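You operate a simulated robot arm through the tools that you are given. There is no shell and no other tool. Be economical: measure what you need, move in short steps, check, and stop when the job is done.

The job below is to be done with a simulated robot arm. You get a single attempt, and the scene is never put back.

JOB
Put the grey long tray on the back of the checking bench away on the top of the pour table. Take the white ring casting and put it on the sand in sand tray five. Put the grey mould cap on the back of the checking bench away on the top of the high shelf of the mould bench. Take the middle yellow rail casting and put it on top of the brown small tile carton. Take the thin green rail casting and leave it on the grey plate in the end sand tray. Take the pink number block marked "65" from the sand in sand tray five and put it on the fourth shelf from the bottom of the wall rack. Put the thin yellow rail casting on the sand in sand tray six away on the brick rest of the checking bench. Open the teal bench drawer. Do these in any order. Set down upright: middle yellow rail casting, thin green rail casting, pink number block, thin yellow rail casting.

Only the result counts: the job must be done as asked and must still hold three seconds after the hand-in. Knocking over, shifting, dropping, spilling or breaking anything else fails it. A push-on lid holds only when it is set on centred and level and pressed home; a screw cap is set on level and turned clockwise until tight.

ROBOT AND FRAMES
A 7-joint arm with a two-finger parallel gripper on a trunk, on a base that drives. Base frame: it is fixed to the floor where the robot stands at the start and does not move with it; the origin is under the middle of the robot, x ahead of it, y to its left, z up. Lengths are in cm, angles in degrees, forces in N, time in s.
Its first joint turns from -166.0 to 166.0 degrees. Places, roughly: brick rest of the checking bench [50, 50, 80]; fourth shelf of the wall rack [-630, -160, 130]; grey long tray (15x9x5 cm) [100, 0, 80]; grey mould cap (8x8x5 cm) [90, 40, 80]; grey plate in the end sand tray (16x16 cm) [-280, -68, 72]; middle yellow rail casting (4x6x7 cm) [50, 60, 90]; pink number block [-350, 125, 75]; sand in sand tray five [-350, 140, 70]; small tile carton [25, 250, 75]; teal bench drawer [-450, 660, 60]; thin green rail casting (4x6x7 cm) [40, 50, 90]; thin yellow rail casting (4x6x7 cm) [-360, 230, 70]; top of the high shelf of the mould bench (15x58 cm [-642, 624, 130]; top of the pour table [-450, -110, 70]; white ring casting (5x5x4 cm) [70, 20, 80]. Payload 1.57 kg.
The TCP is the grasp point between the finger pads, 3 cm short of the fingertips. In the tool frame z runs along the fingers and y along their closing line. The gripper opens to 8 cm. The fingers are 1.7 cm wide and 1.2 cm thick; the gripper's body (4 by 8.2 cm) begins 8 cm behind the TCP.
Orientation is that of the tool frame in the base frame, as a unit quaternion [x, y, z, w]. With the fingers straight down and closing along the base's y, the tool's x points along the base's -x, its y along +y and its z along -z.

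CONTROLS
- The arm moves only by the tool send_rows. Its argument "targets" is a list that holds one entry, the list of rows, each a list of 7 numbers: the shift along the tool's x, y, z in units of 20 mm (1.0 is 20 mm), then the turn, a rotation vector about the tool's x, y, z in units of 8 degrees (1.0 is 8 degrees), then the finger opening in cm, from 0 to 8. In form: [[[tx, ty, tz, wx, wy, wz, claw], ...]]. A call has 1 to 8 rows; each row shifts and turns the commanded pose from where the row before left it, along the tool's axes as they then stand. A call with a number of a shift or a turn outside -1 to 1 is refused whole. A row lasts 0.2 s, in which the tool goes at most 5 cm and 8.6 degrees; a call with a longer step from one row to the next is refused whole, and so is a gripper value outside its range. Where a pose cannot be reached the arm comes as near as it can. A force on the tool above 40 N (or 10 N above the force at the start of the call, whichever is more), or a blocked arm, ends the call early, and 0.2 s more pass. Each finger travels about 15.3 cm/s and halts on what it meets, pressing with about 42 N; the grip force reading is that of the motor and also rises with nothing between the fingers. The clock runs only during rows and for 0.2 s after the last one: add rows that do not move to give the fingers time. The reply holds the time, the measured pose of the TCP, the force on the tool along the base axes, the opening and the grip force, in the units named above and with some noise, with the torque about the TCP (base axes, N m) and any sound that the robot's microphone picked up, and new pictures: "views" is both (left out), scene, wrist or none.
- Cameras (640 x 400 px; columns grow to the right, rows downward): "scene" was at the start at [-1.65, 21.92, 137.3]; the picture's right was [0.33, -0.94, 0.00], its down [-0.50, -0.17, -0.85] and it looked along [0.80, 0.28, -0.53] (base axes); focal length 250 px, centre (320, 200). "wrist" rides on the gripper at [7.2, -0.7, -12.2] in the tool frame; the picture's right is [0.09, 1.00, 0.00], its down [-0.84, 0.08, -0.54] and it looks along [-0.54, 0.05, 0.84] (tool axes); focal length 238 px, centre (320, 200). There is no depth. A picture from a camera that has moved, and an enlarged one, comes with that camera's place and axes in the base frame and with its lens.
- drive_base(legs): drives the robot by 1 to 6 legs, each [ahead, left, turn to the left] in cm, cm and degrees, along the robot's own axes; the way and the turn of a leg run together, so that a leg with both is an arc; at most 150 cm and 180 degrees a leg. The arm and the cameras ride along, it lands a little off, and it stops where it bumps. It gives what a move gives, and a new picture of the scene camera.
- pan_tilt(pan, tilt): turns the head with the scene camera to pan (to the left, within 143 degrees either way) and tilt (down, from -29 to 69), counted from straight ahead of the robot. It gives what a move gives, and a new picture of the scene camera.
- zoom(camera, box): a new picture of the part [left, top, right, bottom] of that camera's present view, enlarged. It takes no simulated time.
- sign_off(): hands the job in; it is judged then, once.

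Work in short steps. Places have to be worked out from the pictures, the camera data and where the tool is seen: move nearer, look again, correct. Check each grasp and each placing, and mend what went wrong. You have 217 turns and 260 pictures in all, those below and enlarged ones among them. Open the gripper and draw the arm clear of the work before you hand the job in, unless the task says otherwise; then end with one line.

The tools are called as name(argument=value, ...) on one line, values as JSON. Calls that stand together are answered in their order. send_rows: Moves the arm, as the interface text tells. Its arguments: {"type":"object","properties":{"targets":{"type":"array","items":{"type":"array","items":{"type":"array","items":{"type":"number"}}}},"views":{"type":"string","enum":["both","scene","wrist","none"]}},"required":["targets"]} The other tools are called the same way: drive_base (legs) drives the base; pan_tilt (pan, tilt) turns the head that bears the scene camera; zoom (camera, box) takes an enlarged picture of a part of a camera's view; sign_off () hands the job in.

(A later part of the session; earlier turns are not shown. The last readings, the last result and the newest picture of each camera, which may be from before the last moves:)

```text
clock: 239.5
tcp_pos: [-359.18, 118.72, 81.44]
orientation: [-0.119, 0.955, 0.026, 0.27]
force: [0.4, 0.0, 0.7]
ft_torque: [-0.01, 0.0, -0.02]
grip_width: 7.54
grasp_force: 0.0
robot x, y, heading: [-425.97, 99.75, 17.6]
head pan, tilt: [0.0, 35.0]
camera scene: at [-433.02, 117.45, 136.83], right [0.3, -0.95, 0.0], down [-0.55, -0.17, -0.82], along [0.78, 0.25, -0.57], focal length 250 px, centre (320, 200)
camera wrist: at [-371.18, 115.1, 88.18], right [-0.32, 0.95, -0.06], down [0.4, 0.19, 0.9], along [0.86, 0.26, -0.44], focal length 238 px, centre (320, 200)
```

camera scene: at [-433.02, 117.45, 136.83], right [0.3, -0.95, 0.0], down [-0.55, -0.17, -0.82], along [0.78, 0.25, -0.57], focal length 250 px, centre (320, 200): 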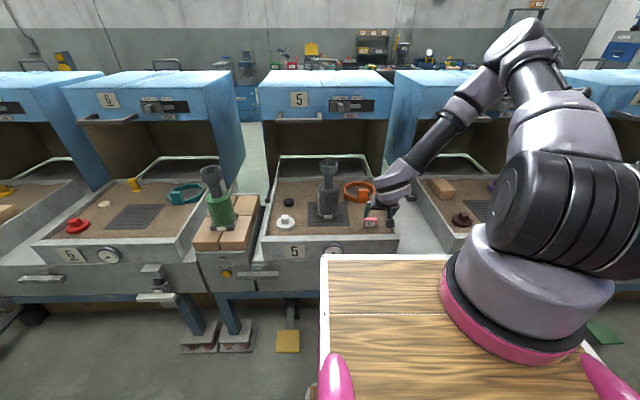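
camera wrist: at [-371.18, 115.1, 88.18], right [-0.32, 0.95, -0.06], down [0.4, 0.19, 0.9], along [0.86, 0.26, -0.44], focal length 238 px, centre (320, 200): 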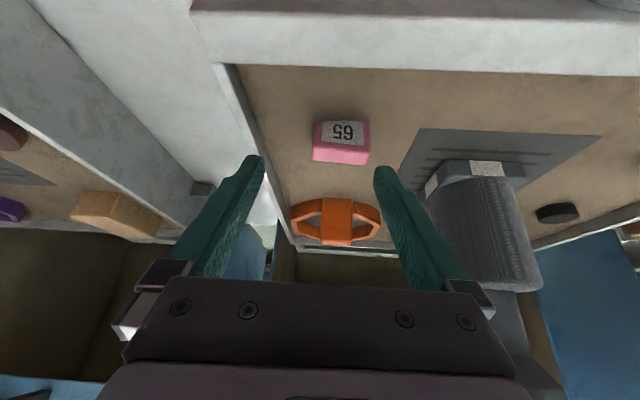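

Tool needs +1.9 cm sideways, then 7.4 cm along its axis; then close.

send_rows(targets=[[[0, 0.9, 0.6, 0, 0, 0, 7.5], [0, 0, 1, 0, 0, 0, 7.5], [0, 0, 1, 0, 0, 0, 7.5], [0, 0, 1, 0, 0, 0, 7.5], [0, 0, 0, 0, 0, 0, 5.5], [0, 0, 0, 0, 0, 0, 4], [0, 0, 0, 0, 0, 0, 4], [0, 0, 0, 0, 0, 0, 4]]], views="wrist")

zoom(camera="scene", box=[330, 180, 430, 250])

```text
clock: 241.3
tcp_pos: [-356.08, 121.43, 75.25]
orientation: [-0.118, 0.956, 0.025, 0.268]
force: [0.6, -0.7, -0.4]
ft_torque: [0.02, 0.03, 0.02]
grip_width: 4.91
grasp_force: 42.0
robot x, y, heading: [-426.29, 99.75, 17.8]
head pan, tilt: [0.0, 35.0]
camera wrist: at [-367.97, 117.71, 82.06], right [-0.32, 0.95, -0.06], down [0.4, 0.19, 0.9], along [0.86, 0.26, -0.44], focal length 238 px, centre (320, 200)
```

wrist: 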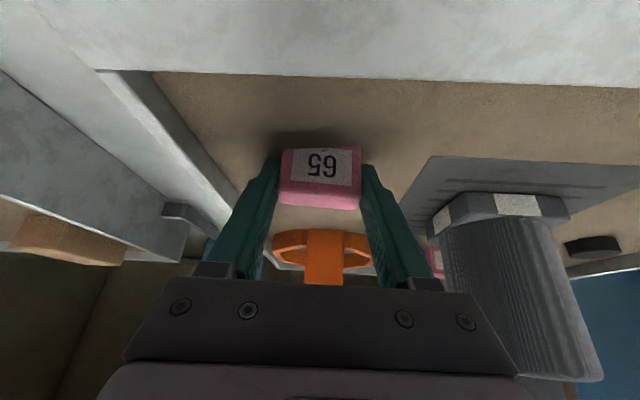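

```text
5.71 times, centred on (380, 215) of scene
camera zoom: at [-433.0, 117.45, 136.83], right [0.3, -0.95, 0.0], down [-0.55, -0.17, -0.82], along [0.78, 0.25, -0.57], focal length 1430 px, centre (-23, 114)
```

zoom: 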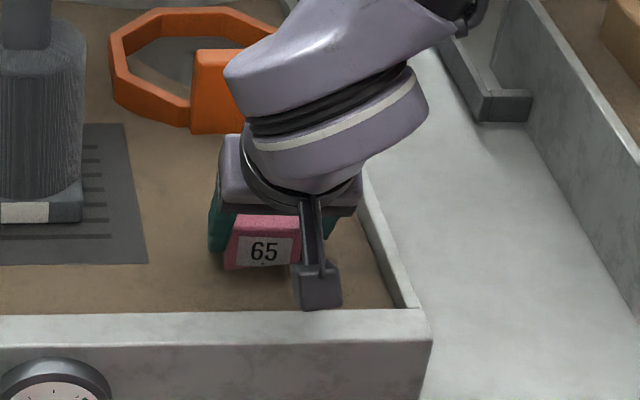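

Block gripped (4.9 cm). Lift straight up and draw back.

send_rows(targets=[[[-0.55, 0, -0.9, 0, 0, 0, 4], [-0.55, 0, -0.9, 0, 0, 0, 4], [-0.55, 0, -0.9, 0, 0, 0, 4], [-0.55, 0, -0.9, 0, 0, 0, 4], [-0.55, 0, -0.9, 0, 0, 0, 4], [-0.55, 0, -0.9, 0, 0, 0, 4], [-0.55, 0, -0.9, 0, 0, 0, 4], [-0.55, 0, -0.9, 0, 0, 0, 4]]], views="none")

send_rows(targets=[[[-0.55, 0, -0.9, 0, 0, 0, 4], [-0.55, 0, -0.9, 0, 0, 0, 4], [-0.55, 0, -0.9, 0, 0, 0, 4], [-0.55, 0, -0.9, 0, 0, 0, 4], [0, 0, -1, 0, 0, 0, 4], [0, 0, -1, 0, 0, 0, 4], [0, 0, -1, 0, 0, 0, 4], [0, 0, -1, 0, 0, 0, 4]]], views="none")

send_rows(targets=[[[0, 0, -1, 0, 0, 0, 4], [0, 0, -1, 0, 0, 0, 4], [0, 0, -1, 0, 0, 0, 4], [0, 0, -1, 0, 0, 0, 4], [0, 0, -1, 0, 0, 0, 4], [0, 0, -1, 0, 0, 0, 4], [0, 0, -1, 0, 0, 0, 4]]], views="both")

```text
clock: 243.1
tcp_pos: [-356.09, 121.28, 92.29]
orientation: [-0.119, 0.955, 0.026, 0.27]
force: [0.0, -0.1, -0.1]
ft_torque: [0.01, 0.05, -0.02]
grip_width: 4.89
grasp_force: 42.0
robot x, y, heading: [-426.03, 99.85, 17.5]
head pan, tilt: [0.0, 35.0]
```

```text
clock: 244.9
tcp_pos: [-360.11, 120.74, 107.57]
orientation: [-0.119, 0.956, 0.025, 0.268]
force: [0.8, 0.2, -1.1]
ft_torque: [0.02, 0.03, 0.0]
grip_width: 4.88
grasp_force: 42.1
robot x, y, heading: [-425.84, 99.55, 17.3]
head pan, tilt: [0.0, 35.0]
```

```text
clock: 246.5
tcp_pos: [-367.44, 119.29, 119.49]
orientation: [-0.119, 0.955, 0.027, 0.269]
force: [0.5, -0.6, -0.4]
ft_torque: [0.03, 0.03, -0.01]
grip_width: 4.88
grasp_force: 41.7
robot x, y, heading: [-426.22, 99.71, 17.5]
head pan, tilt: [0.0, 35.0]
camera scene: at [-432.96, 117.46, 136.83], right [0.3, -0.95, 0.0], down [-0.55, -0.17, -0.82], along [0.78, 0.25, -0.57], focal length 250 px, centre (320, 200)
camera wrist: at [-379.34, 115.57, 126.15], right [-0.32, 0.95, -0.06], down [0.4, 0.19, 0.9], along [0.86, 0.26, -0.44], focal length 238 px, centre (320, 200)
```

scene: 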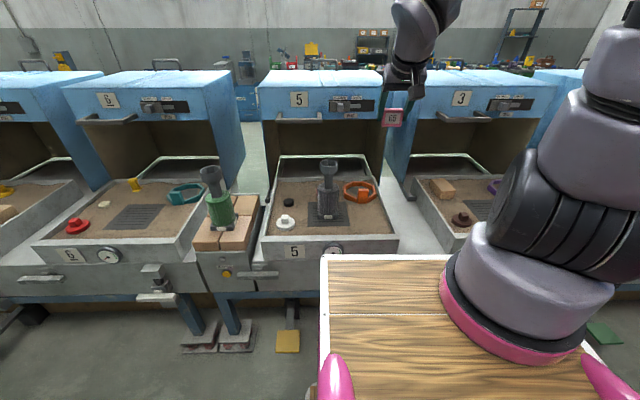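
wrist: 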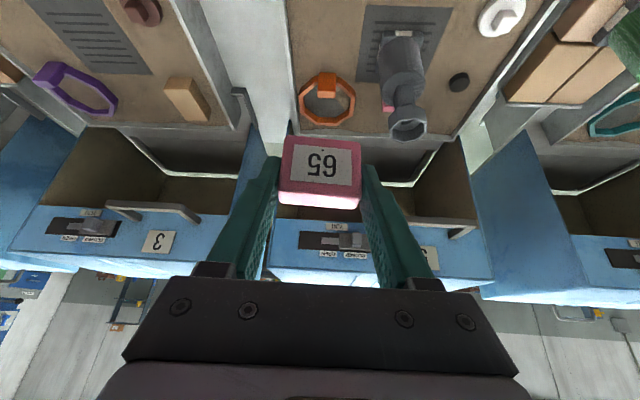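

Block held upright relative to the tilt. I back into the aisle, turn around to face the rack wall and look.

drive_base(legs=[[-85, 0, 0], [0, 0, 180], [0, 0, 1.8], [45, 0, 0]])

pan_tilt(pan=30, tilt=20)

```text
clock: 260.8
tcp_pos: [-609.14, 47.1, 119.29]
orientation: [0.958, 0.095, -0.27, 0.018]
force: [-0.3, -0.1, -0.2]
ft_torque: [0.01, -0.04, -0.04]
grip_width: 4.89
grasp_force: 41.8
robot x, y, heading: [-549.85, 64.04, -165.2]
head pan, tilt: [0.0, 35.0]
camera scene: at [-543.9, 45.62, 136.83], right [-0.25, 0.97, 0.0], down [0.55, 0.15, -0.82], along [-0.79, -0.21, -0.57], focal length 250 px, centre (320, 200)
```

scene: 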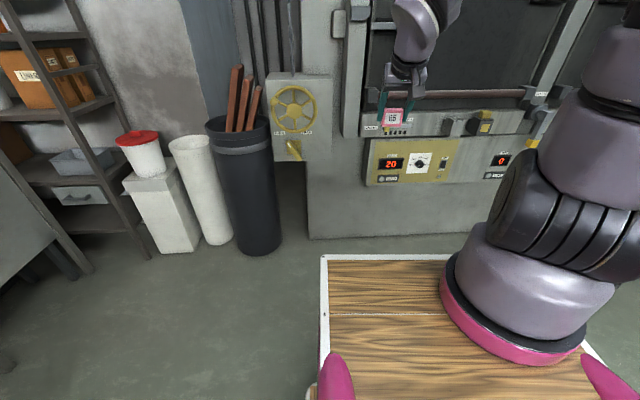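

```text
clock: 261.7
tcp_pos: [-609.16, 47.23, 119.39]
orientation: [0.958, 0.095, -0.27, 0.02]
force: [0.1, 1.1, -0.3]
ft_torque: [0.03, 0.0, 0.01]
grip_width: 4.87
grasp_force: 42.1
robot x, y, heading: [-549.72, 63.87, -165.4]
head pan, tilt: [30.0, 20.0]
camera scene: at [-542.0, 41.31, 139.21], right [-0.7, 0.71, 0.0], down [0.24, 0.24, -0.94], along [-0.67, -0.66, -0.34], focal length 250 px, centre (320, 200)
```

scene: 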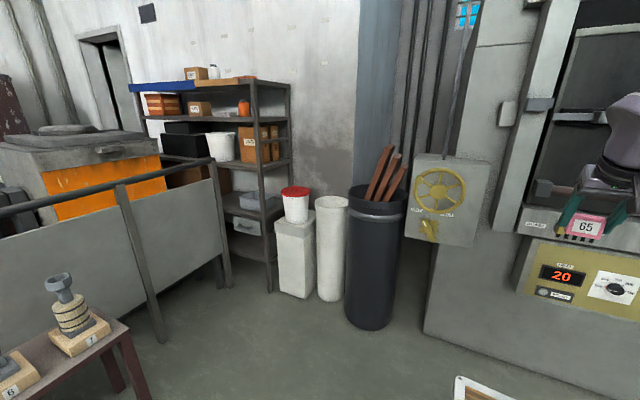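

zoom(camera="scene", box=[120, 60, 310, 180])

```text
3.33 times, centred on (215, 120) of scene
camera zoom: at [-542.0, 41.31, 139.21], right [-0.7, 0.71, 0.0], down [0.24, 0.24, -0.94], along [-0.67, -0.66, -0.34], focal length 834 px, centre (670, 467)
```

zoom: 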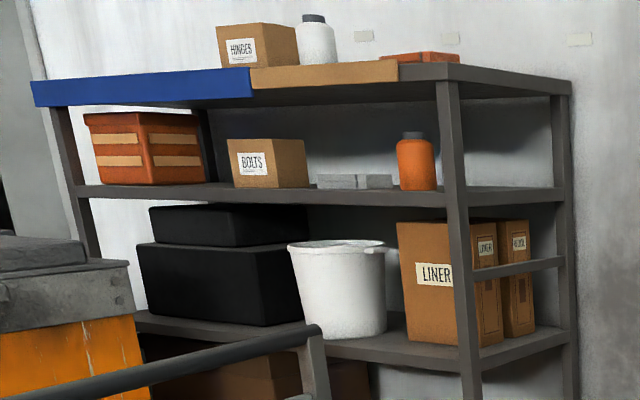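

Target spot: front of the "BOLTS" shelf (fourth), between the carton and the orange jar, q≈79. I raise the arm, then drive round the stamper table to stand before the rack.

send_rows(targets=[[[-0.55, 0, -0.9, 0, 0, 0, 4], [-0.55, 0, -0.9, 0, 0, 0, 4], [-0.55, 0, -0.9, 0, 0, 0, 4], [-0.55, 0, -0.9, 0, 0, 0, 4], [-0.55, 0, -0.9, 0, 0, 0, 4], [-0.55, 0, -0.9, 0, 0, 0, 4], [-0.55, 0, -0.9, 0, 0, 0, 4], [-0.55, 0, -0.9, 0, 0, 0, 4]]], views="none")

send_rows(targets=[[[-0.55, 0, -0.9, 0, 0, 0, 4], [-0.55, 0, -0.9, 0, 0, 0, 4], [-0.55, 0, -0.9, 0, 0, 0, 4], [-0.55, 0, -0.9, 0, 0, 0, 4]]], views="none")

drive_base(legs=[[0, 0, 4.6], [5, 88, 0]])

```text
clock: 263.5
tcp_pos: [-609.05, 46.98, 136.33]
orientation: [0.958, 0.095, -0.27, 0.019]
force: [0.6, -0.3, -0.6]
ft_torque: [0.02, 0.0, -0.01]
grip_width: 4.9
grasp_force: 42.0
robot x, y, heading: [-549.46, 63.71, -165.3]
head pan, tilt: [30.0, 20.0]
```

```text
clock: 264.5
tcp_pos: [-609.2, 46.69, 144.77]
orientation: [0.958, 0.096, -0.27, 0.019]
force: [-0.1, -0.1, -0.3]
ft_torque: [0.02, -0.05, 0.02]
grip_width: 4.91
grasp_force: 42.5
robot x, y, heading: [-549.98, 63.54, -165.4]
head pan, tilt: [30.0, 20.0]
```

```text
clock: 269.7
tcp_pos: [-583.34, -43.26, 144.82]
orientation: [0.954, 0.13, -0.27, 0.029]
force: [0.0, 0.6, 0.0]
ft_torque: [0.01, 0.01, -0.01]
grip_width: 4.86
grasp_force: 41.9
robot x, y, heading: [-525.53, -21.56, -160.7]
head pan, tilt: [30.0, 20.0]
camera scene: at [-515.92, -43.66, 139.21], right [-0.76, 0.66, 0.0], down [0.22, 0.26, -0.94], along [-0.62, -0.71, -0.34], focal length 250 px, centre (320, 200)
```

scene: 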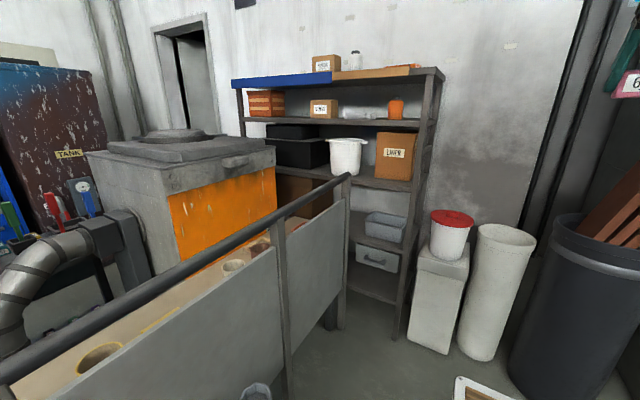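

Path ahead is clear up to the rack and bins; I drive forward 70 and left 22.

drive_base(legs=[[68, 0, 0], [0, 22, 0]])

pan_tilt(pan=35, tilt=15)

zoom(camera="wrist", box=[0, 0, 640, 400])

```text
clock: 274.6
tcp_pos: [-643.05, -81.48, 144.73]
orientation: [0.954, 0.131, -0.269, 0.029]
force: [-0.1, 0.5, -0.6]
ft_torque: [0.01, 0.0, -0.02]
grip_width: 4.9
grasp_force: 41.9
robot x, y, heading: [-585.01, -60.06, -161.3]
head pan, tilt: [30.0, 20.0]
stopped in leg 2: the robot was blocked; the commanded pose is now the measured one
camera scene: at [-575.77, -81.91, 139.21], right [-0.75, 0.66, 0.0], down [0.23, 0.26, -0.94], along [-0.62, -0.71, -0.34], focal length 250 px, centre (320, 200)
```

scene: 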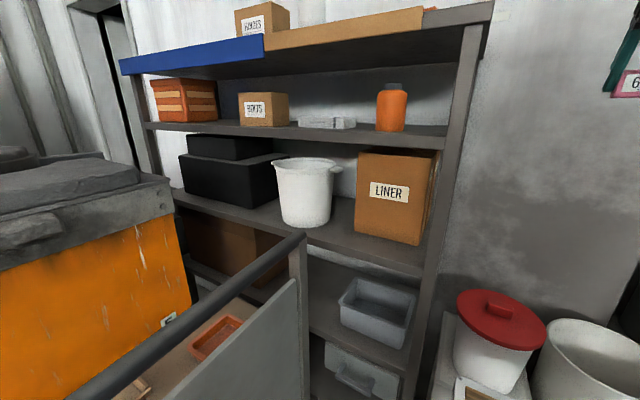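

```text
clock: 275.3
tcp_pos: [-643.07, -81.47, 144.74]
orientation: [0.953, 0.131, -0.27, 0.028]
force: [-0.3, 0.2, 0.1]
ft_torque: [0.0, 0.02, 0.0]
grip_width: 4.89
grasp_force: 42.3
robot x, y, heading: [-584.9, -60.24, -161.2]
head pan, tilt: [35.0, 15.0]
camera scene: at [-575.16, -82.44, 140.03], right [-0.81, 0.59, 0.0], down [0.15, 0.21, -0.97], along [-0.57, -0.78, -0.26], focal length 250 px, centre (320, 200)
```

scene: 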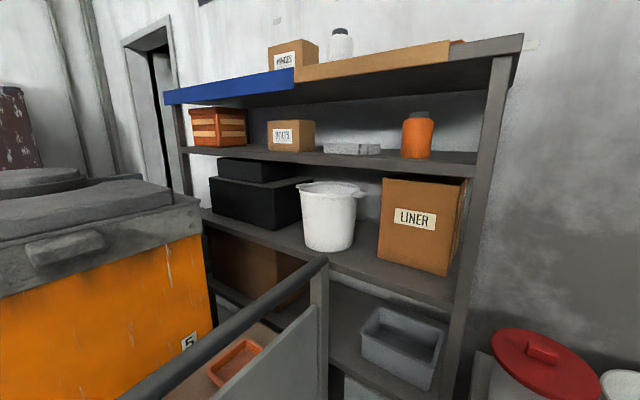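

```text
1.00 times, centred on (320, 200) of wrist (not enlarged: the box is as wide or as high as the picture)
camera zoom: at [-631.12, -77.65, 151.53], right [0.34, -0.94, -0.06], down [-0.39, -0.2, 0.9], along [-0.86, -0.28, -0.44], focal length 238 px, centre (320, 200)
```

zoom: 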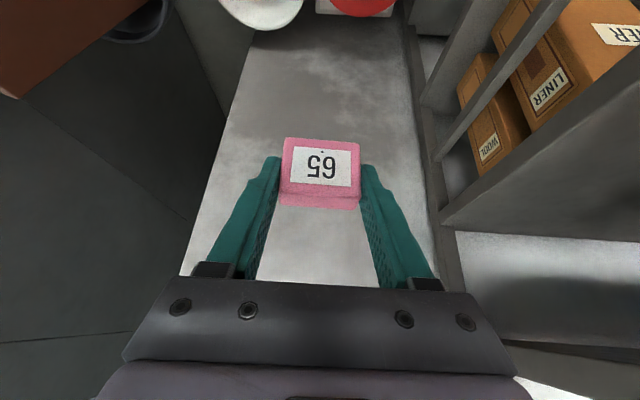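

zoom(camera="scene", box=[250, 90, 490, 190])

```text
2.67 times, centred on (370, 140) of scene
camera zoom: at [-575.16, -82.44, 140.03], right [-0.81, 0.59, 0.0], down [0.15, 0.21, -0.97], along [-0.57, -0.78, -0.26], focal length 667 px, centre (187, 360)
```

zoom: 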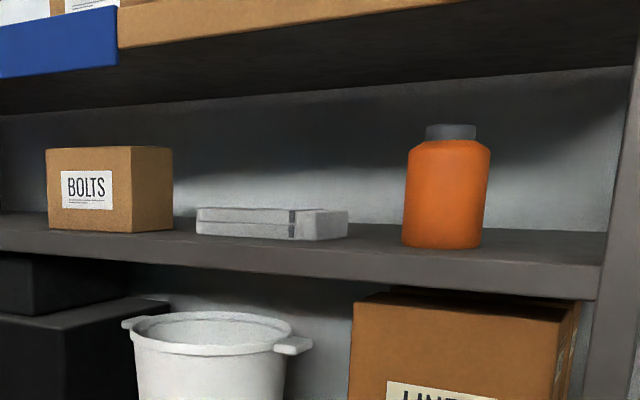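

The front 10 cm strip of the fourth shelf is free (shelf top ≈132.6, upper shelf ≈153.5). I pull back a little and swing left in front of the rack.

send_rows(targets=[[[0.85, 1, -0.52, 0, 0, 0, 4], [0.85, 1, -0.52, 0, 0, 0, 4], [0.85, 1, -0.52, 0, 0, 0, 4], [0.85, 1, -0.52, 0, 0, 0, 4], [0.85, 1, -0.52, 0, 0, 0, 4], [0.85, 1, -0.52, 0, 0, 0, 4], [0, 1, 0, 0, 0, 0, 4], [0, 1, 0, 0, 0, 0, 4]]], views="none")

send_rows(targets=[[[0, 1, 0, 0, 0, 0, 4], [0, 1, 0, 0, 0, 0, 4], [0, 1, 0, 0, 0, 0, 4], [0, 1, 0, 0, 0, 0, 4], [0, 1, 0, 0, 0, 0, 4], [0, 1, 0, 0, 0, 0, 4], [0, 1, 0, 0, 0, 0, 4], [0, 1, 0, 0, 0, 0, 4]]], views="both")

```text
clock: 277.1
tcp_pos: [-627.15, -93.61, 144.44]
orientation: [0.953, 0.131, -0.271, 0.03]
force: [0.2, -0.3, 0.8]
ft_torque: [0.01, -0.02, 0.0]
grip_width: 4.91
grasp_force: 42.0
robot x, y, heading: [-585.03, -60.3, -161.1]
head pan, tilt: [35.0, 15.0]
```

```text
clock: 278.9
tcp_pos: [-623.19, -108.81, 144.2]
orientation: [0.953, 0.131, -0.27, 0.029]
force: [0.1, 0.2, -0.4]
ft_torque: [-0.03, 0.04, 0.02]
grip_width: 4.89
grasp_force: 42.0
robot x, y, heading: [-585.03, -60.19, -161.1]
head pan, tilt: [35.0, 15.0]
camera scene: at [-575.16, -82.41, 140.03], right [-0.81, 0.59, 0.0], down [0.15, 0.21, -0.97], along [-0.57, -0.78, -0.26], focal length 250 px, centre (320, 200)
camera wrist: at [-611.29, -105.17, 151.04], right [0.34, -0.94, -0.06], down [-0.39, -0.2, 0.9], along [-0.86, -0.28, -0.44], focal length 238 px, centre (320, 200)
```

scene: 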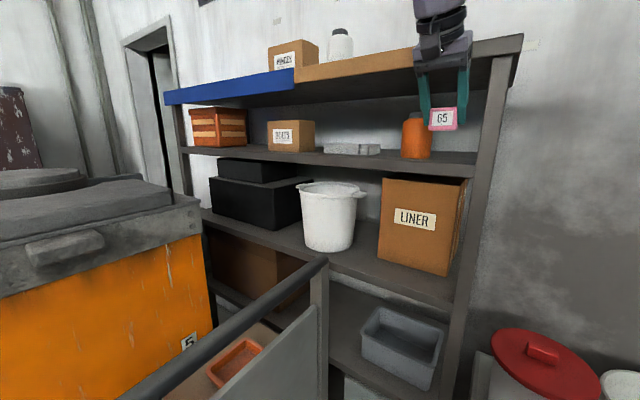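
wrist: 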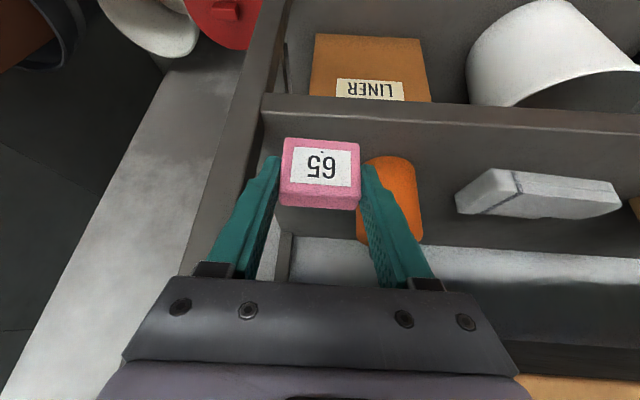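

zoom(camera="wrist", box=[240, 70, 440, 260])

zoom(camera="scene", box=[310, 60, 530, 200])

```text
2.11 times, centred on (340, 165) of wrist
camera zoom: at [-611.29, -105.17, 151.04], right [0.34, -0.94, -0.06], down [-0.39, -0.2, 0.9], along [-0.86, -0.28, -0.44], focal length 502 px, centre (278, 274)
```

zoom: 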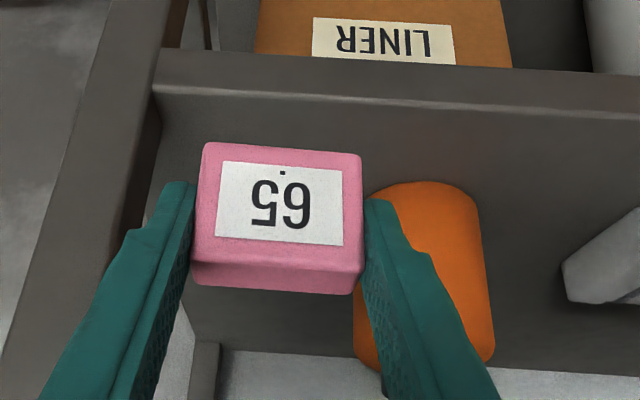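

```text
2.86 times, centred on (420, 130) of scene
camera zoom: at [-575.16, -82.41, 140.03], right [-0.81, 0.59, 0.0], down [0.15, 0.21, -0.97], along [-0.57, -0.78, -0.26], focal length 715 px, centre (34, 400)
```

zoom: 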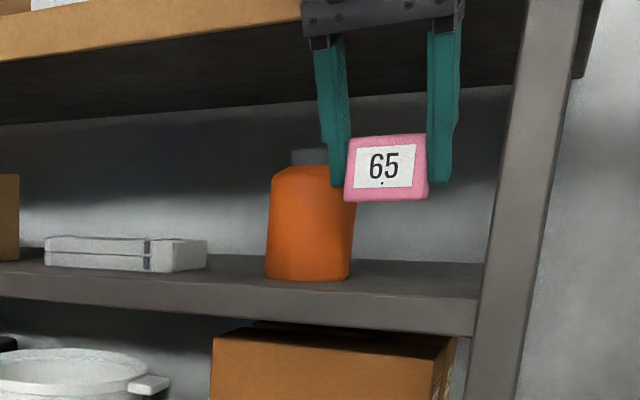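

Combining both views: shelf top z≈134, front edge p≈−628.7. I shift 5.5 cm more to the left and lower to z≈139 in front of the shelf.

send_rows(targets=[[[0.45, 0.92, 0.74, 0, 0, 0, 4], [0.45, 0.92, 0.74, 0, 0, 0, 4], [0.45, 0.92, 0.74, 0, 0, 0, 4]]], views="wrist")

zoom(camera="scene", box=[310, 60, 530, 200])

```text
clock: 279.7
tcp_pos: [-621.8, -114.39, 138.98]
orientation: [0.953, 0.131, -0.27, 0.03]
force: [-0.9, -0.2, -0.2]
ft_torque: [0.0, 0.0, 0.03]
grip_width: 4.91
grasp_force: 42.7
robot x, y, heading: [-584.96, -60.22, -161.4]
head pan, tilt: [35.0, 15.0]
camera wrist: at [-609.91, -110.59, 145.77], right [0.34, -0.94, -0.06], down [-0.39, -0.2, 0.9], along [-0.86, -0.28, -0.44], focal length 238 px, centre (320, 200)
```

wrist: 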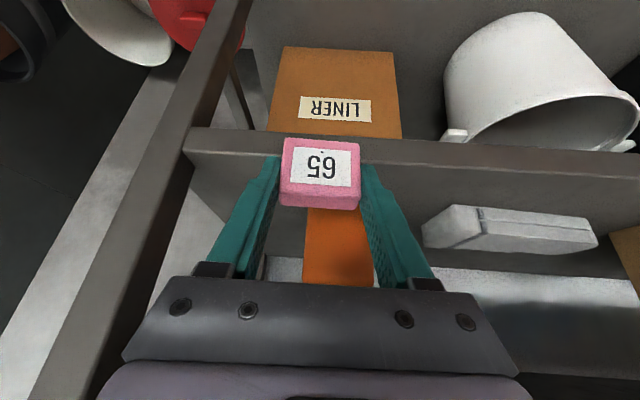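

```text
2.86 times, centred on (420, 130) of scene
camera zoom: at [-575.16, -82.4, 140.03], right [-0.81, 0.59, 0.0], down [0.15, 0.21, -0.97], along [-0.57, -0.78, -0.26], focal length 715 px, centre (34, 400)
```

zoom: 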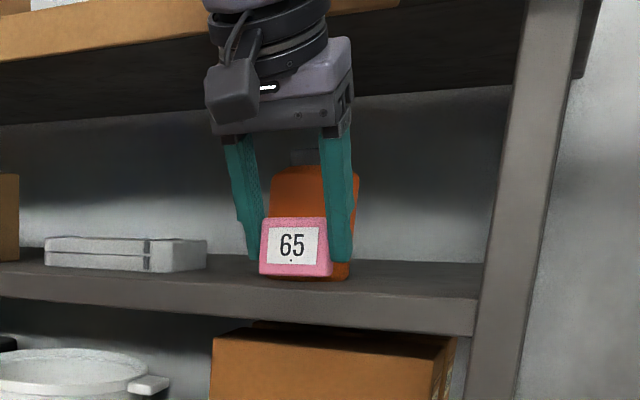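

Now forward 6.6 cm at this height.

send_rows(targets=[[[-0.7, 0, 0.43, 0, 0, 0, 4], [-0.7, 0, 0.43, 0, 0, 0, 4], [-0.7, 0, 0.43, 0, 0, 0, 4], [-0.7, 0, 0.43, 0, 0, 0, 4]]], views="wrist")

zoom(camera="scene", box=[310, 60, 530, 200])

```text
clock: 280.7
tcp_pos: [-627.99, -116.16, 138.69]
orientation: [0.954, 0.131, -0.269, 0.028]
force: [-0.3, 0.6, 0.4]
ft_torque: [-0.02, -0.03, 0.0]
grip_width: 4.87
grasp_force: 42.0
robot x, y, heading: [-584.89, -60.17, -161.0]
head pan, tilt: [35.0, 15.0]
camera wrist: at [-616.06, -112.38, 145.46], right [0.34, -0.94, -0.06], down [-0.39, -0.2, 0.9], along [-0.85, -0.28, -0.44], focal length 238 px, centre (320, 200)
```

wrist: 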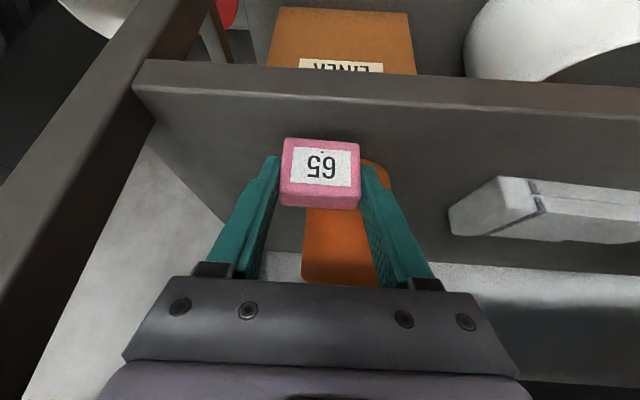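

```text
2.86 times, centred on (420, 130) of scene
camera zoom: at [-575.14, -82.44, 140.03], right [-0.81, 0.59, 0.0], down [0.15, 0.21, -0.97], along [-0.57, -0.78, -0.26], focal length 715 px, centre (34, 400)
```

zoom: 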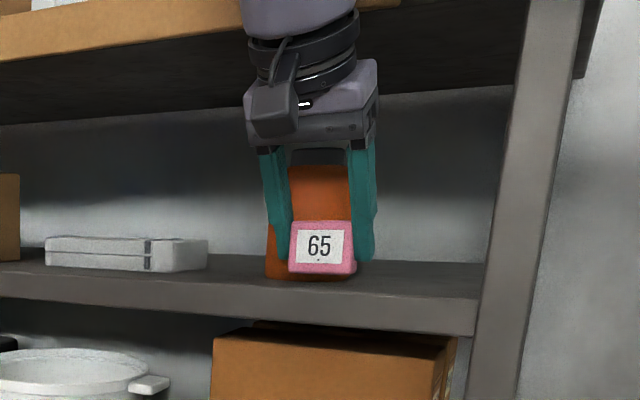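

Clear of both shelves; lowering gently to contact.

send_rows(targets=[[[0.1, 0, 0.17, 0, 0, 0, 4], [0.1, 0, 0.17, 0, 0, 0, 4], [0.05, 0, 0.085, 0, 0, 0, 4], [0.05, 0, 0.085, 0, 0, 0, 4], [0.05, 0, 0.085, 0, 0, 0, 4]]], views="none")

zoom(camera="scene", box=[380, 110, 460, 180])

```text
clock: 281.9
tcp_pos: [-627.96, -115.99, 137.79]
orientation: [0.953, 0.13, -0.27, 0.03]
force: [1.7, -0.4, 16.7]
ft_torque: [-0.47, -0.08, 0.03]
grip_width: 4.87
grasp_force: 41.9
robot x, y, heading: [-584.97, -60.1, -161.1]
head pan, tilt: [35.0, 15.0]
```

```text
5.71 times, centred on (420, 145) of scene
camera zoom: at [-575.11, -82.41, 140.03], right [-0.81, 0.59, 0.0], down [0.15, 0.21, -0.97], along [-0.57, -0.78, -0.26], focal length 1430 px, centre (-251, 514)
```

zoom: 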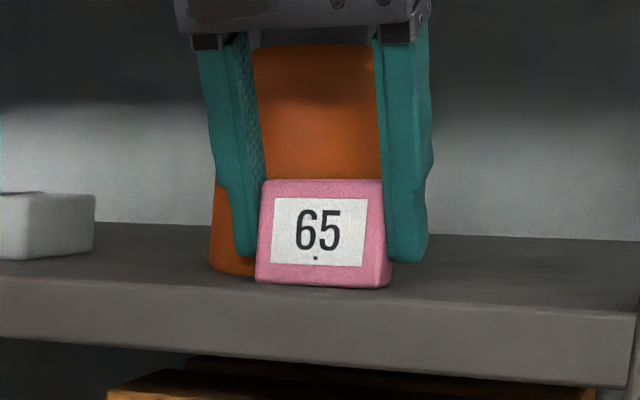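

Contact 17 N. Release and back out horizontally.

send_rows(targets=[[[0, 0, 0, 0, 0, 0, 5.5], [0, 0, 0, 0, 0, 0, 6.6], [0, 0, 0, 0, 0, 0, 6.6], [0.6, 0, -0.4, 0, 0, 0, 6.6], [0.85, 0, -0.55, 0, 0, 0, 6.6], [0.85, 0, -0.55, 0, 0, 0, 6.6], [0.85, 0, -0.55, 0, 0, 0, 6.6], [0.85, 0, -0.55, 0, 0, 0, 6.6]]], views="none")

zoom(camera="scene", box=[360, 90, 480, 190])

```text
clock: 283.7
tcp_pos: [-618.9, -113.42, 137.91]
orientation: [0.954, 0.131, -0.269, 0.029]
force: [0.2, -0.5, -1.3]
ft_torque: [-0.01, 0.02, 0.01]
grip_width: 6.61
grasp_force: 0.0
robot x, y, heading: [-584.83, -60.08, -161.2]
head pan, tilt: [35.0, 15.0]
```

```text
4.00 times, centred on (420, 140) of scene
camera zoom: at [-575.18, -82.45, 140.03], right [-0.81, 0.59, 0.0], down [0.15, 0.21, -0.97], along [-0.57, -0.78, -0.26], focal length 1001 px, centre (-80, 440)
```

zoom: 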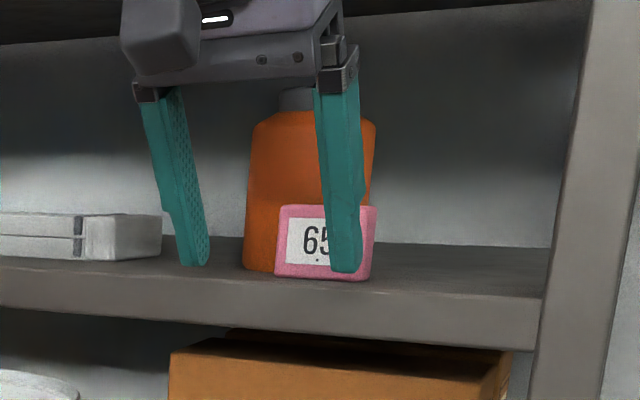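

The 65 block stands on the fourth shelf. Now to tray six for the thin yellow casting: I sidestep away from the rack, back off and turn round.

drive_base(legs=[[0, -92, 0], [-100, 0, 0], [0, 0, -179.5], [0, 98, 0]])

pan_tilt(pan=0, tilt=30)

```text
clock: 305.1
tcp_pos: [-526.69, 203.66, 137.89]
orientation: [-0.154, 0.95, 0.036, 0.269]
force: [0.2, 0.3, 0.7]
ft_torque: [-0.01, 0.02, 0.0]
grip_width: 6.6
grasp_force: 0.0
robot x, y, heading: [-557.63, 148.38, 21.8]
head pan, tilt: [35.0, 15.0]
camera scene: at [-568.97, 170.33, 140.03], right [0.84, -0.55, 0.0], down [-0.14, -0.22, -0.97], along [0.53, 0.81, -0.26], focal length 250 px, centre (320, 200)
```

scene: 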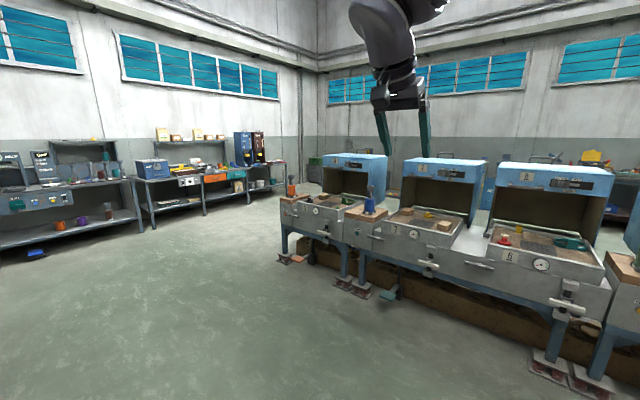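

```text
clock: 306.1
tcp_pos: [-526.68, 203.65, 137.95]
orientation: [-0.155, 0.95, 0.036, 0.268]
force: [0.6, -0.3, -0.1]
ft_torque: [0.01, 0.02, 0.0]
grip_width: 6.59
grasp_force: 0.1
robot x, y, heading: [-557.62, 148.67, 21.9]
head pan, tilt: [0.0, 30.0]
camera scene: at [-565.69, 165.87, 137.61], right [0.37, -0.93, 0.0], down [-0.46, -0.19, -0.87], along [0.8, 0.32, -0.5], focal length 250 px, centre (320, 200)
```

scene: 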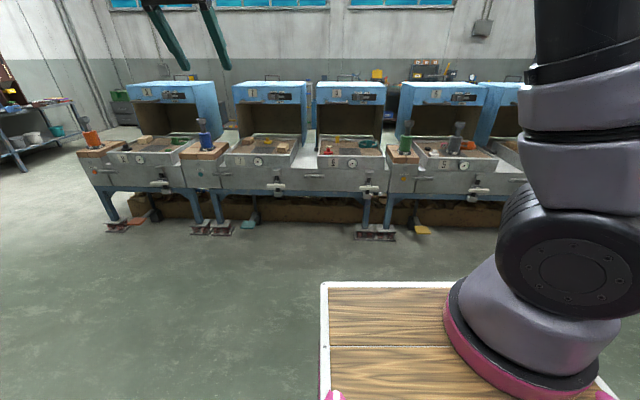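

drive_base(legs=[[50, 0, -2.5], [60, 4, 0]])

pan_tilt(pan=5, tilt=35)

```text
clock: 312.1
tcp_pos: [-421.48, 244.59, 138.07]
orientation: [-0.137, 0.953, 0.031, 0.269]
force: [0.4, -0.8, -0.3]
ft_torque: [-0.02, -0.01, 0.02]
grip_width: 6.6
grasp_force: 0.2
robot x, y, heading: [-454.65, 190.66, 19.6]
head pan, tilt: [0.0, 30.0]
camera scene: at [-461.89, 208.21, 137.61], right [0.34, -0.94, 0.0], down [-0.47, -0.17, -0.87], along [0.82, 0.29, -0.5], focal length 250 px, centre (320, 200)
```

scene: 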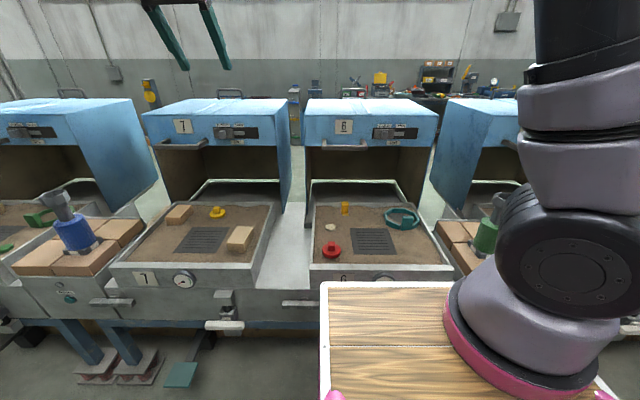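

```text
clock: 312.8
tcp_pos: [-421.43, 244.61, 137.94]
orientation: [-0.137, 0.953, 0.031, 0.269]
force: [-0.1, 0.0, 0.3]
ft_torque: [-0.03, -0.04, 0.0]
grip_width: 6.6
grasp_force: 0.1
robot x, y, heading: [-454.57, 190.58, 19.6]
head pan, tilt: [5.0, 35.0]
camera scene: at [-462.41, 208.84, 136.83], right [0.42, -0.91, 0.0], down [-0.52, -0.24, -0.82], along [0.75, 0.34, -0.57], focal length 250 px, centre (320, 200)
```

scene: 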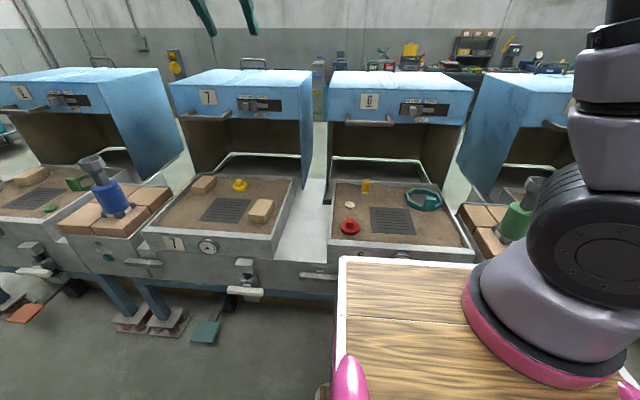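

zoom(camera="scene", box=[320, 140, 460, 240])

```text
4.00 times, centred on (390, 190) of scene
camera zoom: at [-462.41, 208.84, 136.83], right [0.42, -0.91, 0.0], down [-0.52, -0.24, -0.82], along [0.75, 0.34, -0.57], focal length 1001 px, centre (40, 240)
```

zoom: 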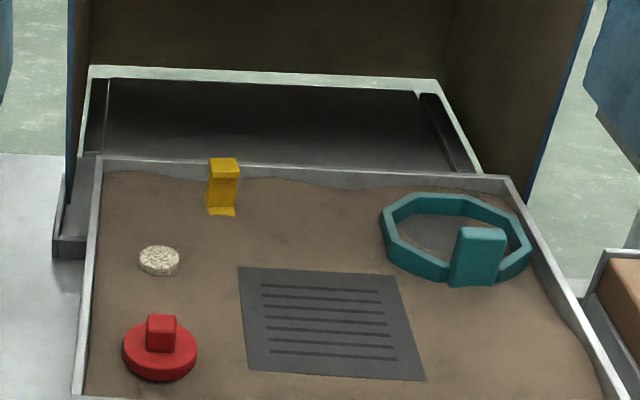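

Thin yellow's head is at about p −265, q 337.6, top z≈78.5, deep under the hood's front. The 31° forward tilt suits this; I move to a point on the approach axis.

send_rows(targets=[[[-0.33, -0.82, 0.98, 0, 0, 0, 7], [-0.33, -0.82, 0.98, 0, 0, 0, 7], [-0.33, -0.82, 0.98, 0, 0, 0, 7], [-0.33, -0.82, 0.98, 0, 0, 0, 7], [-0.33, -0.82, 0.98, 0, 0, 0, 7], [-0.33, -0.82, 0.98, 0, 0, 0, 7], [-0.33, -0.82, 0.98, 0, 0, 0, 7], [-0.33, -0.82, 0.98, 0, 0, 0, 7]]], views="none")

send_rows(targets=[[[-0.33, -0.82, 0.98, 0, 0, 0, 7], [-0.33, -0.82, 0.98, 0, 0, 0, 7], [-0.33, -0.82, 0.98, 0, 0, 0, 7], [-0.33, -0.82, 0.98, 0, 0, 0, 7], [-0.33, -0.82, 0.98, 0, 0, 0, 7], [-0.33, -0.82, 0.98, 0, 0, 0, 7], [-0.33, -0.82, 0.98, 0, 0, 0, 7], [-0.33, -0.82, 0.98, 0, 0, 0, 7]]], views="none")

send_rows(targets=[[[-0.33, -0.82, 0.98, 0, 0, 0, 7], [-0.33, -0.82, 0.98, 0, 0, 0, 7], [-0.33, -0.82, 0.98, 0, 0, 0, 7], [0, 0, 1, 0, 0, 0, 7], [0, 0, 1, 0, 0, 0, 7], [0, 0, 1, 0, 0, 0, 7], [0, 0, 1, 0, 0, 0, 7]]], views="both")

```text
clock: 314.6
tcp_pos: [-405.64, 235.33, 127.51]
orientation: [-0.137, 0.953, 0.031, 0.27]
force: [-0.4, -0.5, 0.3]
ft_torque: [-0.04, 0.0, -0.01]
grip_width: 7.0
grasp_force: 0.0
robot x, y, heading: [-454.49, 190.53, 19.6]
head pan, tilt: [5.0, 35.0]
```

```text
clock: 316.4
tcp_pos: [-389.75, 226.05, 117.07]
orientation: [-0.137, 0.953, 0.03, 0.27]
force: [-0.4, -0.1, 0.1]
ft_torque: [-0.01, -0.01, 0.0]
grip_width: 7.01
grasp_force: 0.1
robot x, y, heading: [-454.57, 190.43, 19.5]
head pan, tilt: [5.0, 35.0]
```

```text
clock: 318.0
tcp_pos: [-379.75, 223.71, 106.51]
orientation: [-0.138, 0.952, 0.032, 0.27]
force: [-0.7, -0.2, -1.0]
ft_torque: [0.02, -0.01, 0.02]
grip_width: 7.01
grasp_force: 0.0
robot x, y, heading: [-454.35, 190.45, 19.7]
head pan, tilt: [5.0, 35.0]
camera scene: at [-462.43, 208.82, 136.83], right [0.42, -0.91, 0.0], down [-0.52, -0.24, -0.82], along [0.74, 0.34, -0.57], focal length 250 px, centre (320, 200)
camera wrist: at [-391.56, 219.52, 113.31], right [-0.35, 0.93, -0.06], down [0.39, 0.21, 0.9], along [0.85, 0.29, -0.44], focal length 238 px, centre (320, 200)
```

scene: 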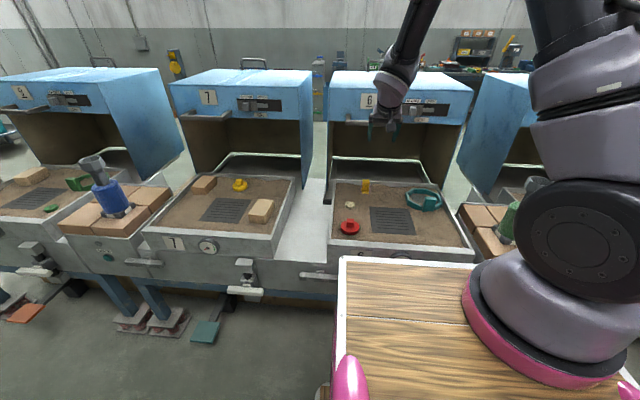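
wrist: 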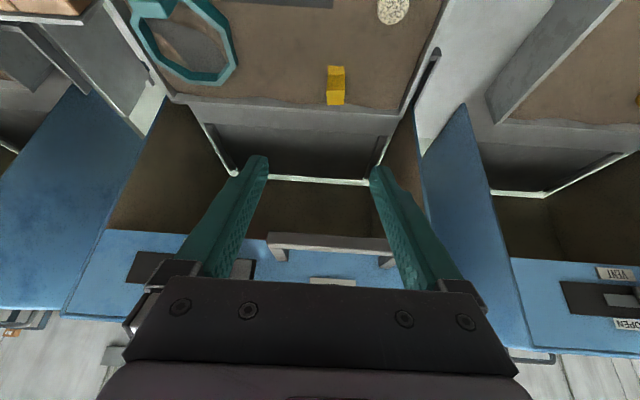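

zoom(camera="wrist", box=[290, 40, 380, 120])

```text
5.00 times, centred on (335, 80) of wrist
camera zoom: at [-391.56, 219.52, 113.31], right [-0.35, 0.93, -0.06], down [0.39, 0.21, 0.9], along [0.85, 0.29, -0.44], focal length 1192 px, centre (245, 800)
```

zoom: 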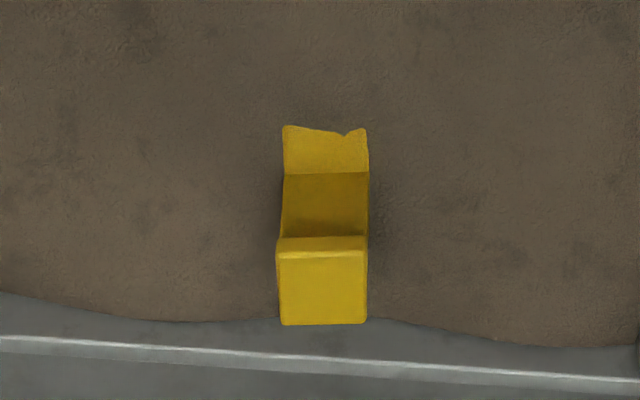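

Head centre refined to p −267.5, q 337.5, top 79. Approach along the axis, stopping ~6 cm short.

send_rows(targets=[[[0.2, 0.48, 1, 0, 0, 0, 7], [0.18, 0.47, 1, 0, 0, 0, 7], [0, 0, 1, 0, 0, 0, 7], [0, 0, 1, 0, 0, 0, 7], [0, 0, 1, 0, 0, 0, 7], [0, 0, 1, 0, 0, 0, 7], [0, 0, 1, 0, 0, 0, 7], [0, 0, 1, 0, 0, 0, 7]]], views="none")

send_rows(targets=[[[0, 0, 1, 0, 0, 0, 7], [0, 0, 1, 0, 0, 0, 7], [0, 0, 1, 0, 0, 0, 7], [0, 0, 1, 0, 0, 0, 7], [0, 0, 1, 0, 0, 0, 7], [0, 0, 1, 0, 0, 0, 7]]], views="wrist")

zoom(camera="scene", box=[320, 80, 460, 240])

```text
clock: 319.8
tcp_pos: [-372.95, 227.59, 92.46]
orientation: [-0.137, 0.953, 0.03, 0.269]
force: [-0.8, 0.3, 0.6]
ft_torque: [-0.01, 0.04, 0.0]
grip_width: 6.99
grasp_force: 0.1
robot x, y, heading: [-454.36, 190.59, 19.9]
head pan, tilt: [5.0, 35.0]
```

```text
clock: 321.2
tcp_pos: [-366.86, 228.87, 82.2]
orientation: [-0.137, 0.953, 0.03, 0.269]
force: [0.3, -0.1, 0.1]
ft_torque: [0.02, -0.02, 0.01]
grip_width: 6.98
grasp_force: 0.0
robot x, y, heading: [-455.31, 190.86, 19.7]
head pan, tilt: [5.0, 35.0]
camera wrist: at [-378.65, 224.67, 88.97], right [-0.35, 0.93, -0.06], down [0.39, 0.21, 0.9], along [0.85, 0.29, -0.44], focal length 238 px, centre (320, 200)
```

wrist: 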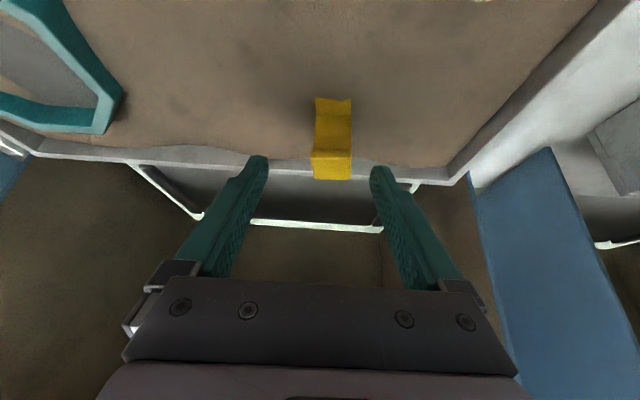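

```text
2.50 times, centred on (390, 160) of scene
camera zoom: at [-462.43, 208.83, 136.83], right [0.42, -0.91, 0.0], down [-0.52, -0.24, -0.82], along [0.74, 0.34, -0.57], focal length 626 px, centre (145, 300)
```

zoom: 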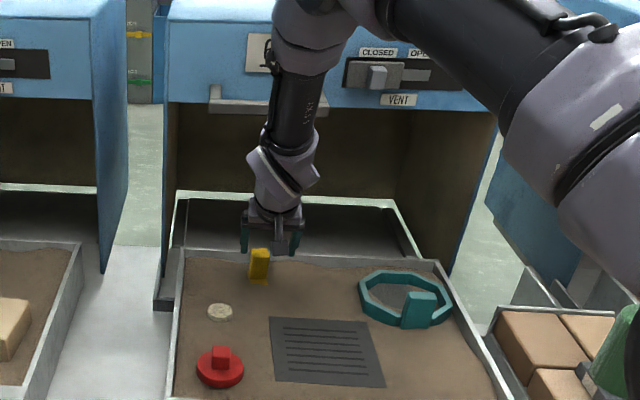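

send_rows(targets=[[[0.3, 0.25, 0.98, 0, 0, 0, 7], [0, 0, 1, 0, 0, 0, 7], [0, 0, 1, 0, 0, 0, 7], [0, 0, 0, 0, 0, 0, 4], [0, 0, 0, 0, 0, 0, 2], [0, 0, 0, 0, 0, 0, 2], [0, 0, 0, 0, 0, 0, 2]]], views="wrist")

```text
clock: 322.8
tcp_pos: [-364.41, 230.14, 76.81]
orientation: [-0.137, 0.953, 0.031, 0.269]
force: [0.0, -0.3, -0.2]
ft_torque: [0.01, -0.02, -0.01]
grip_width: 3.18
grasp_force: 40.2
robot x, y, heading: [-454.93, 190.86, 19.6]
head pan, tilt: [5.0, 35.0]
camera wrist: at [-376.16, 225.83, 83.64], right [-0.35, 0.93, -0.06], down [0.39, 0.21, 0.9], along [0.85, 0.29, -0.44], focal length 238 px, centre (320, 200)
```

wrist: 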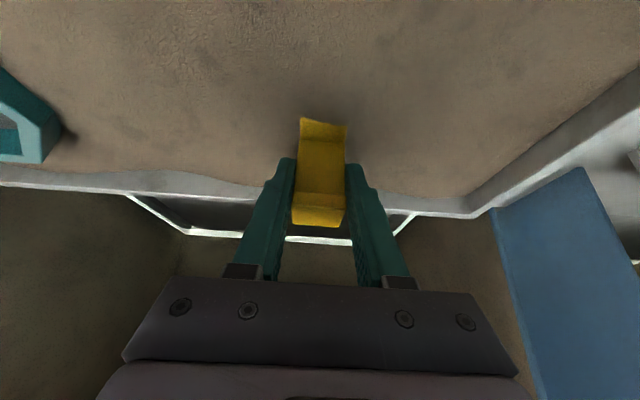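

Gripped. I lift clear of the sand, then draw back along the tool axis.

send_rows(targets=[[[-0.28, 0, -0.45, 0, 0, 0, 2], [-0.28, 0, -0.45, 0, 0, 0, 2], [-0.28, 0, -0.45, 0, 0, 0, 2], [0, 0, -1, 0, 0, 0, 2], [0, 0, -1, 0, 0, 0, 2], [0, 0, -1, 0, 0, 0, 2], [0, 0, -1, 0, 0, 0, 2], [0, 0, -1, 0, 0, 0, 2]]], views="none")

send_rows(targets=[[[0, 0, -1, 0, 0, 0, 2], [0, 0, -1, 0, 0, 0, 2], [0, 0, -1, 0, 0, 0, 2], [0, 0, -1, 0, 0, 0, 2], [0, 0, -1, 0, 0, 0, 2], [0, 0, -1, 0, 0, 0, 2], [0, 0, -1, 0, 0, 0, 2], [0, 0, -1, 0, 0, 0, 2]]], views="none")

send_rows(targets=[[[0.5, 0, -1, 0, 0, 0, 2], [0.5, 0, -1, 0, 0, 0, 2], [0.5, 0, -1, 0, 0, 0, 2], [0.5, 0, -1, 0, 0, 0, 2], [0.5, 0, -1, 0, 0, 0, 2], [0.5, 0, -1, 0, 0, 0, 2], [0.5, 0, -1, 0, 0, 0, 2], [0.5, 0, -1, 0, 0, 0, 2]]], views="both")

```text
clock: 324.6
tcp_pos: [-369.59, 228.77, 88.34]
orientation: [-0.138, 0.953, 0.031, 0.27]
force: [0.6, -0.5, -0.7]
ft_torque: [-0.01, 0.06, 0.0]
grip_width: 3.16
grasp_force: 40.3
robot x, y, heading: [-454.59, 190.15, 19.6]
head pan, tilt: [5.0, 35.0]
```

```text
clock: 326.4
tcp_pos: [-377.65, 226.87, 102.1]
orientation: [-0.137, 0.953, 0.03, 0.269]
force: [-0.3, 0.3, -1.4]
ft_torque: [-0.01, 0.04, 0.02]
grip_width: 3.17
grasp_force: 40.2
robot x, y, heading: [-454.48, 190.66, 19.6]
head pan, tilt: [5.0, 35.0]
```

```text
clock: 328.2
tcp_pos: [-392.31, 222.65, 111.61]
orientation: [-0.138, 0.953, 0.031, 0.269]
force: [-0.8, 0.1, -1.4]
ft_torque: [-0.03, 0.0, -0.02]
grip_width: 3.2
grasp_force: 40.1
robot x, y, heading: [-454.27, 190.54, 19.6]
head pan, tilt: [5.0, 35.0]
camera scene: at [-462.36, 208.86, 136.83], right [0.42, -0.91, 0.0], down [-0.52, -0.24, -0.82], along [0.74, 0.34, -0.57], focal length 250 px, centre (320, 200)
camera wrist: at [-404.08, 218.46, 118.38], right [-0.35, 0.93, -0.06], down [0.39, 0.21, 0.9], along [0.85, 0.29, -0.44], focal length 238 px, centre (320, 200)
```

scene: 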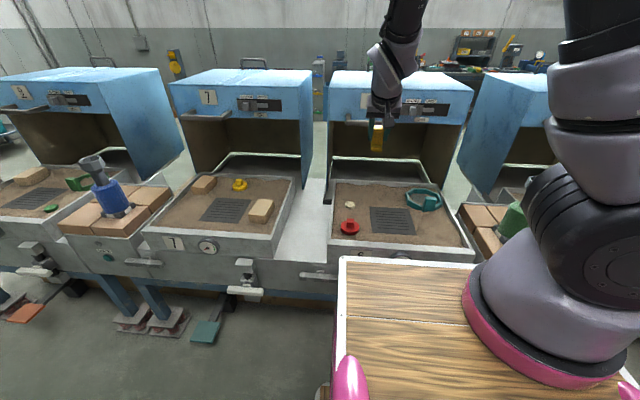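
wrist: 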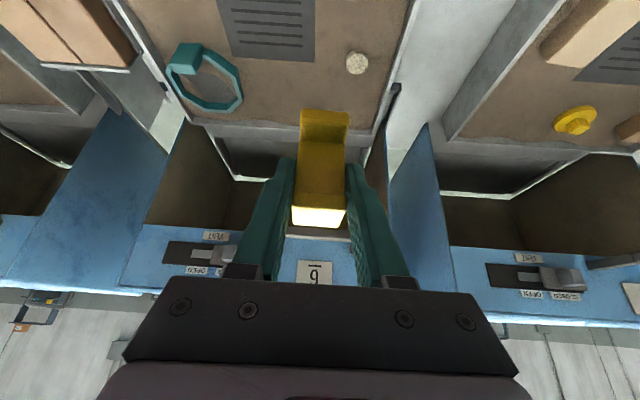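

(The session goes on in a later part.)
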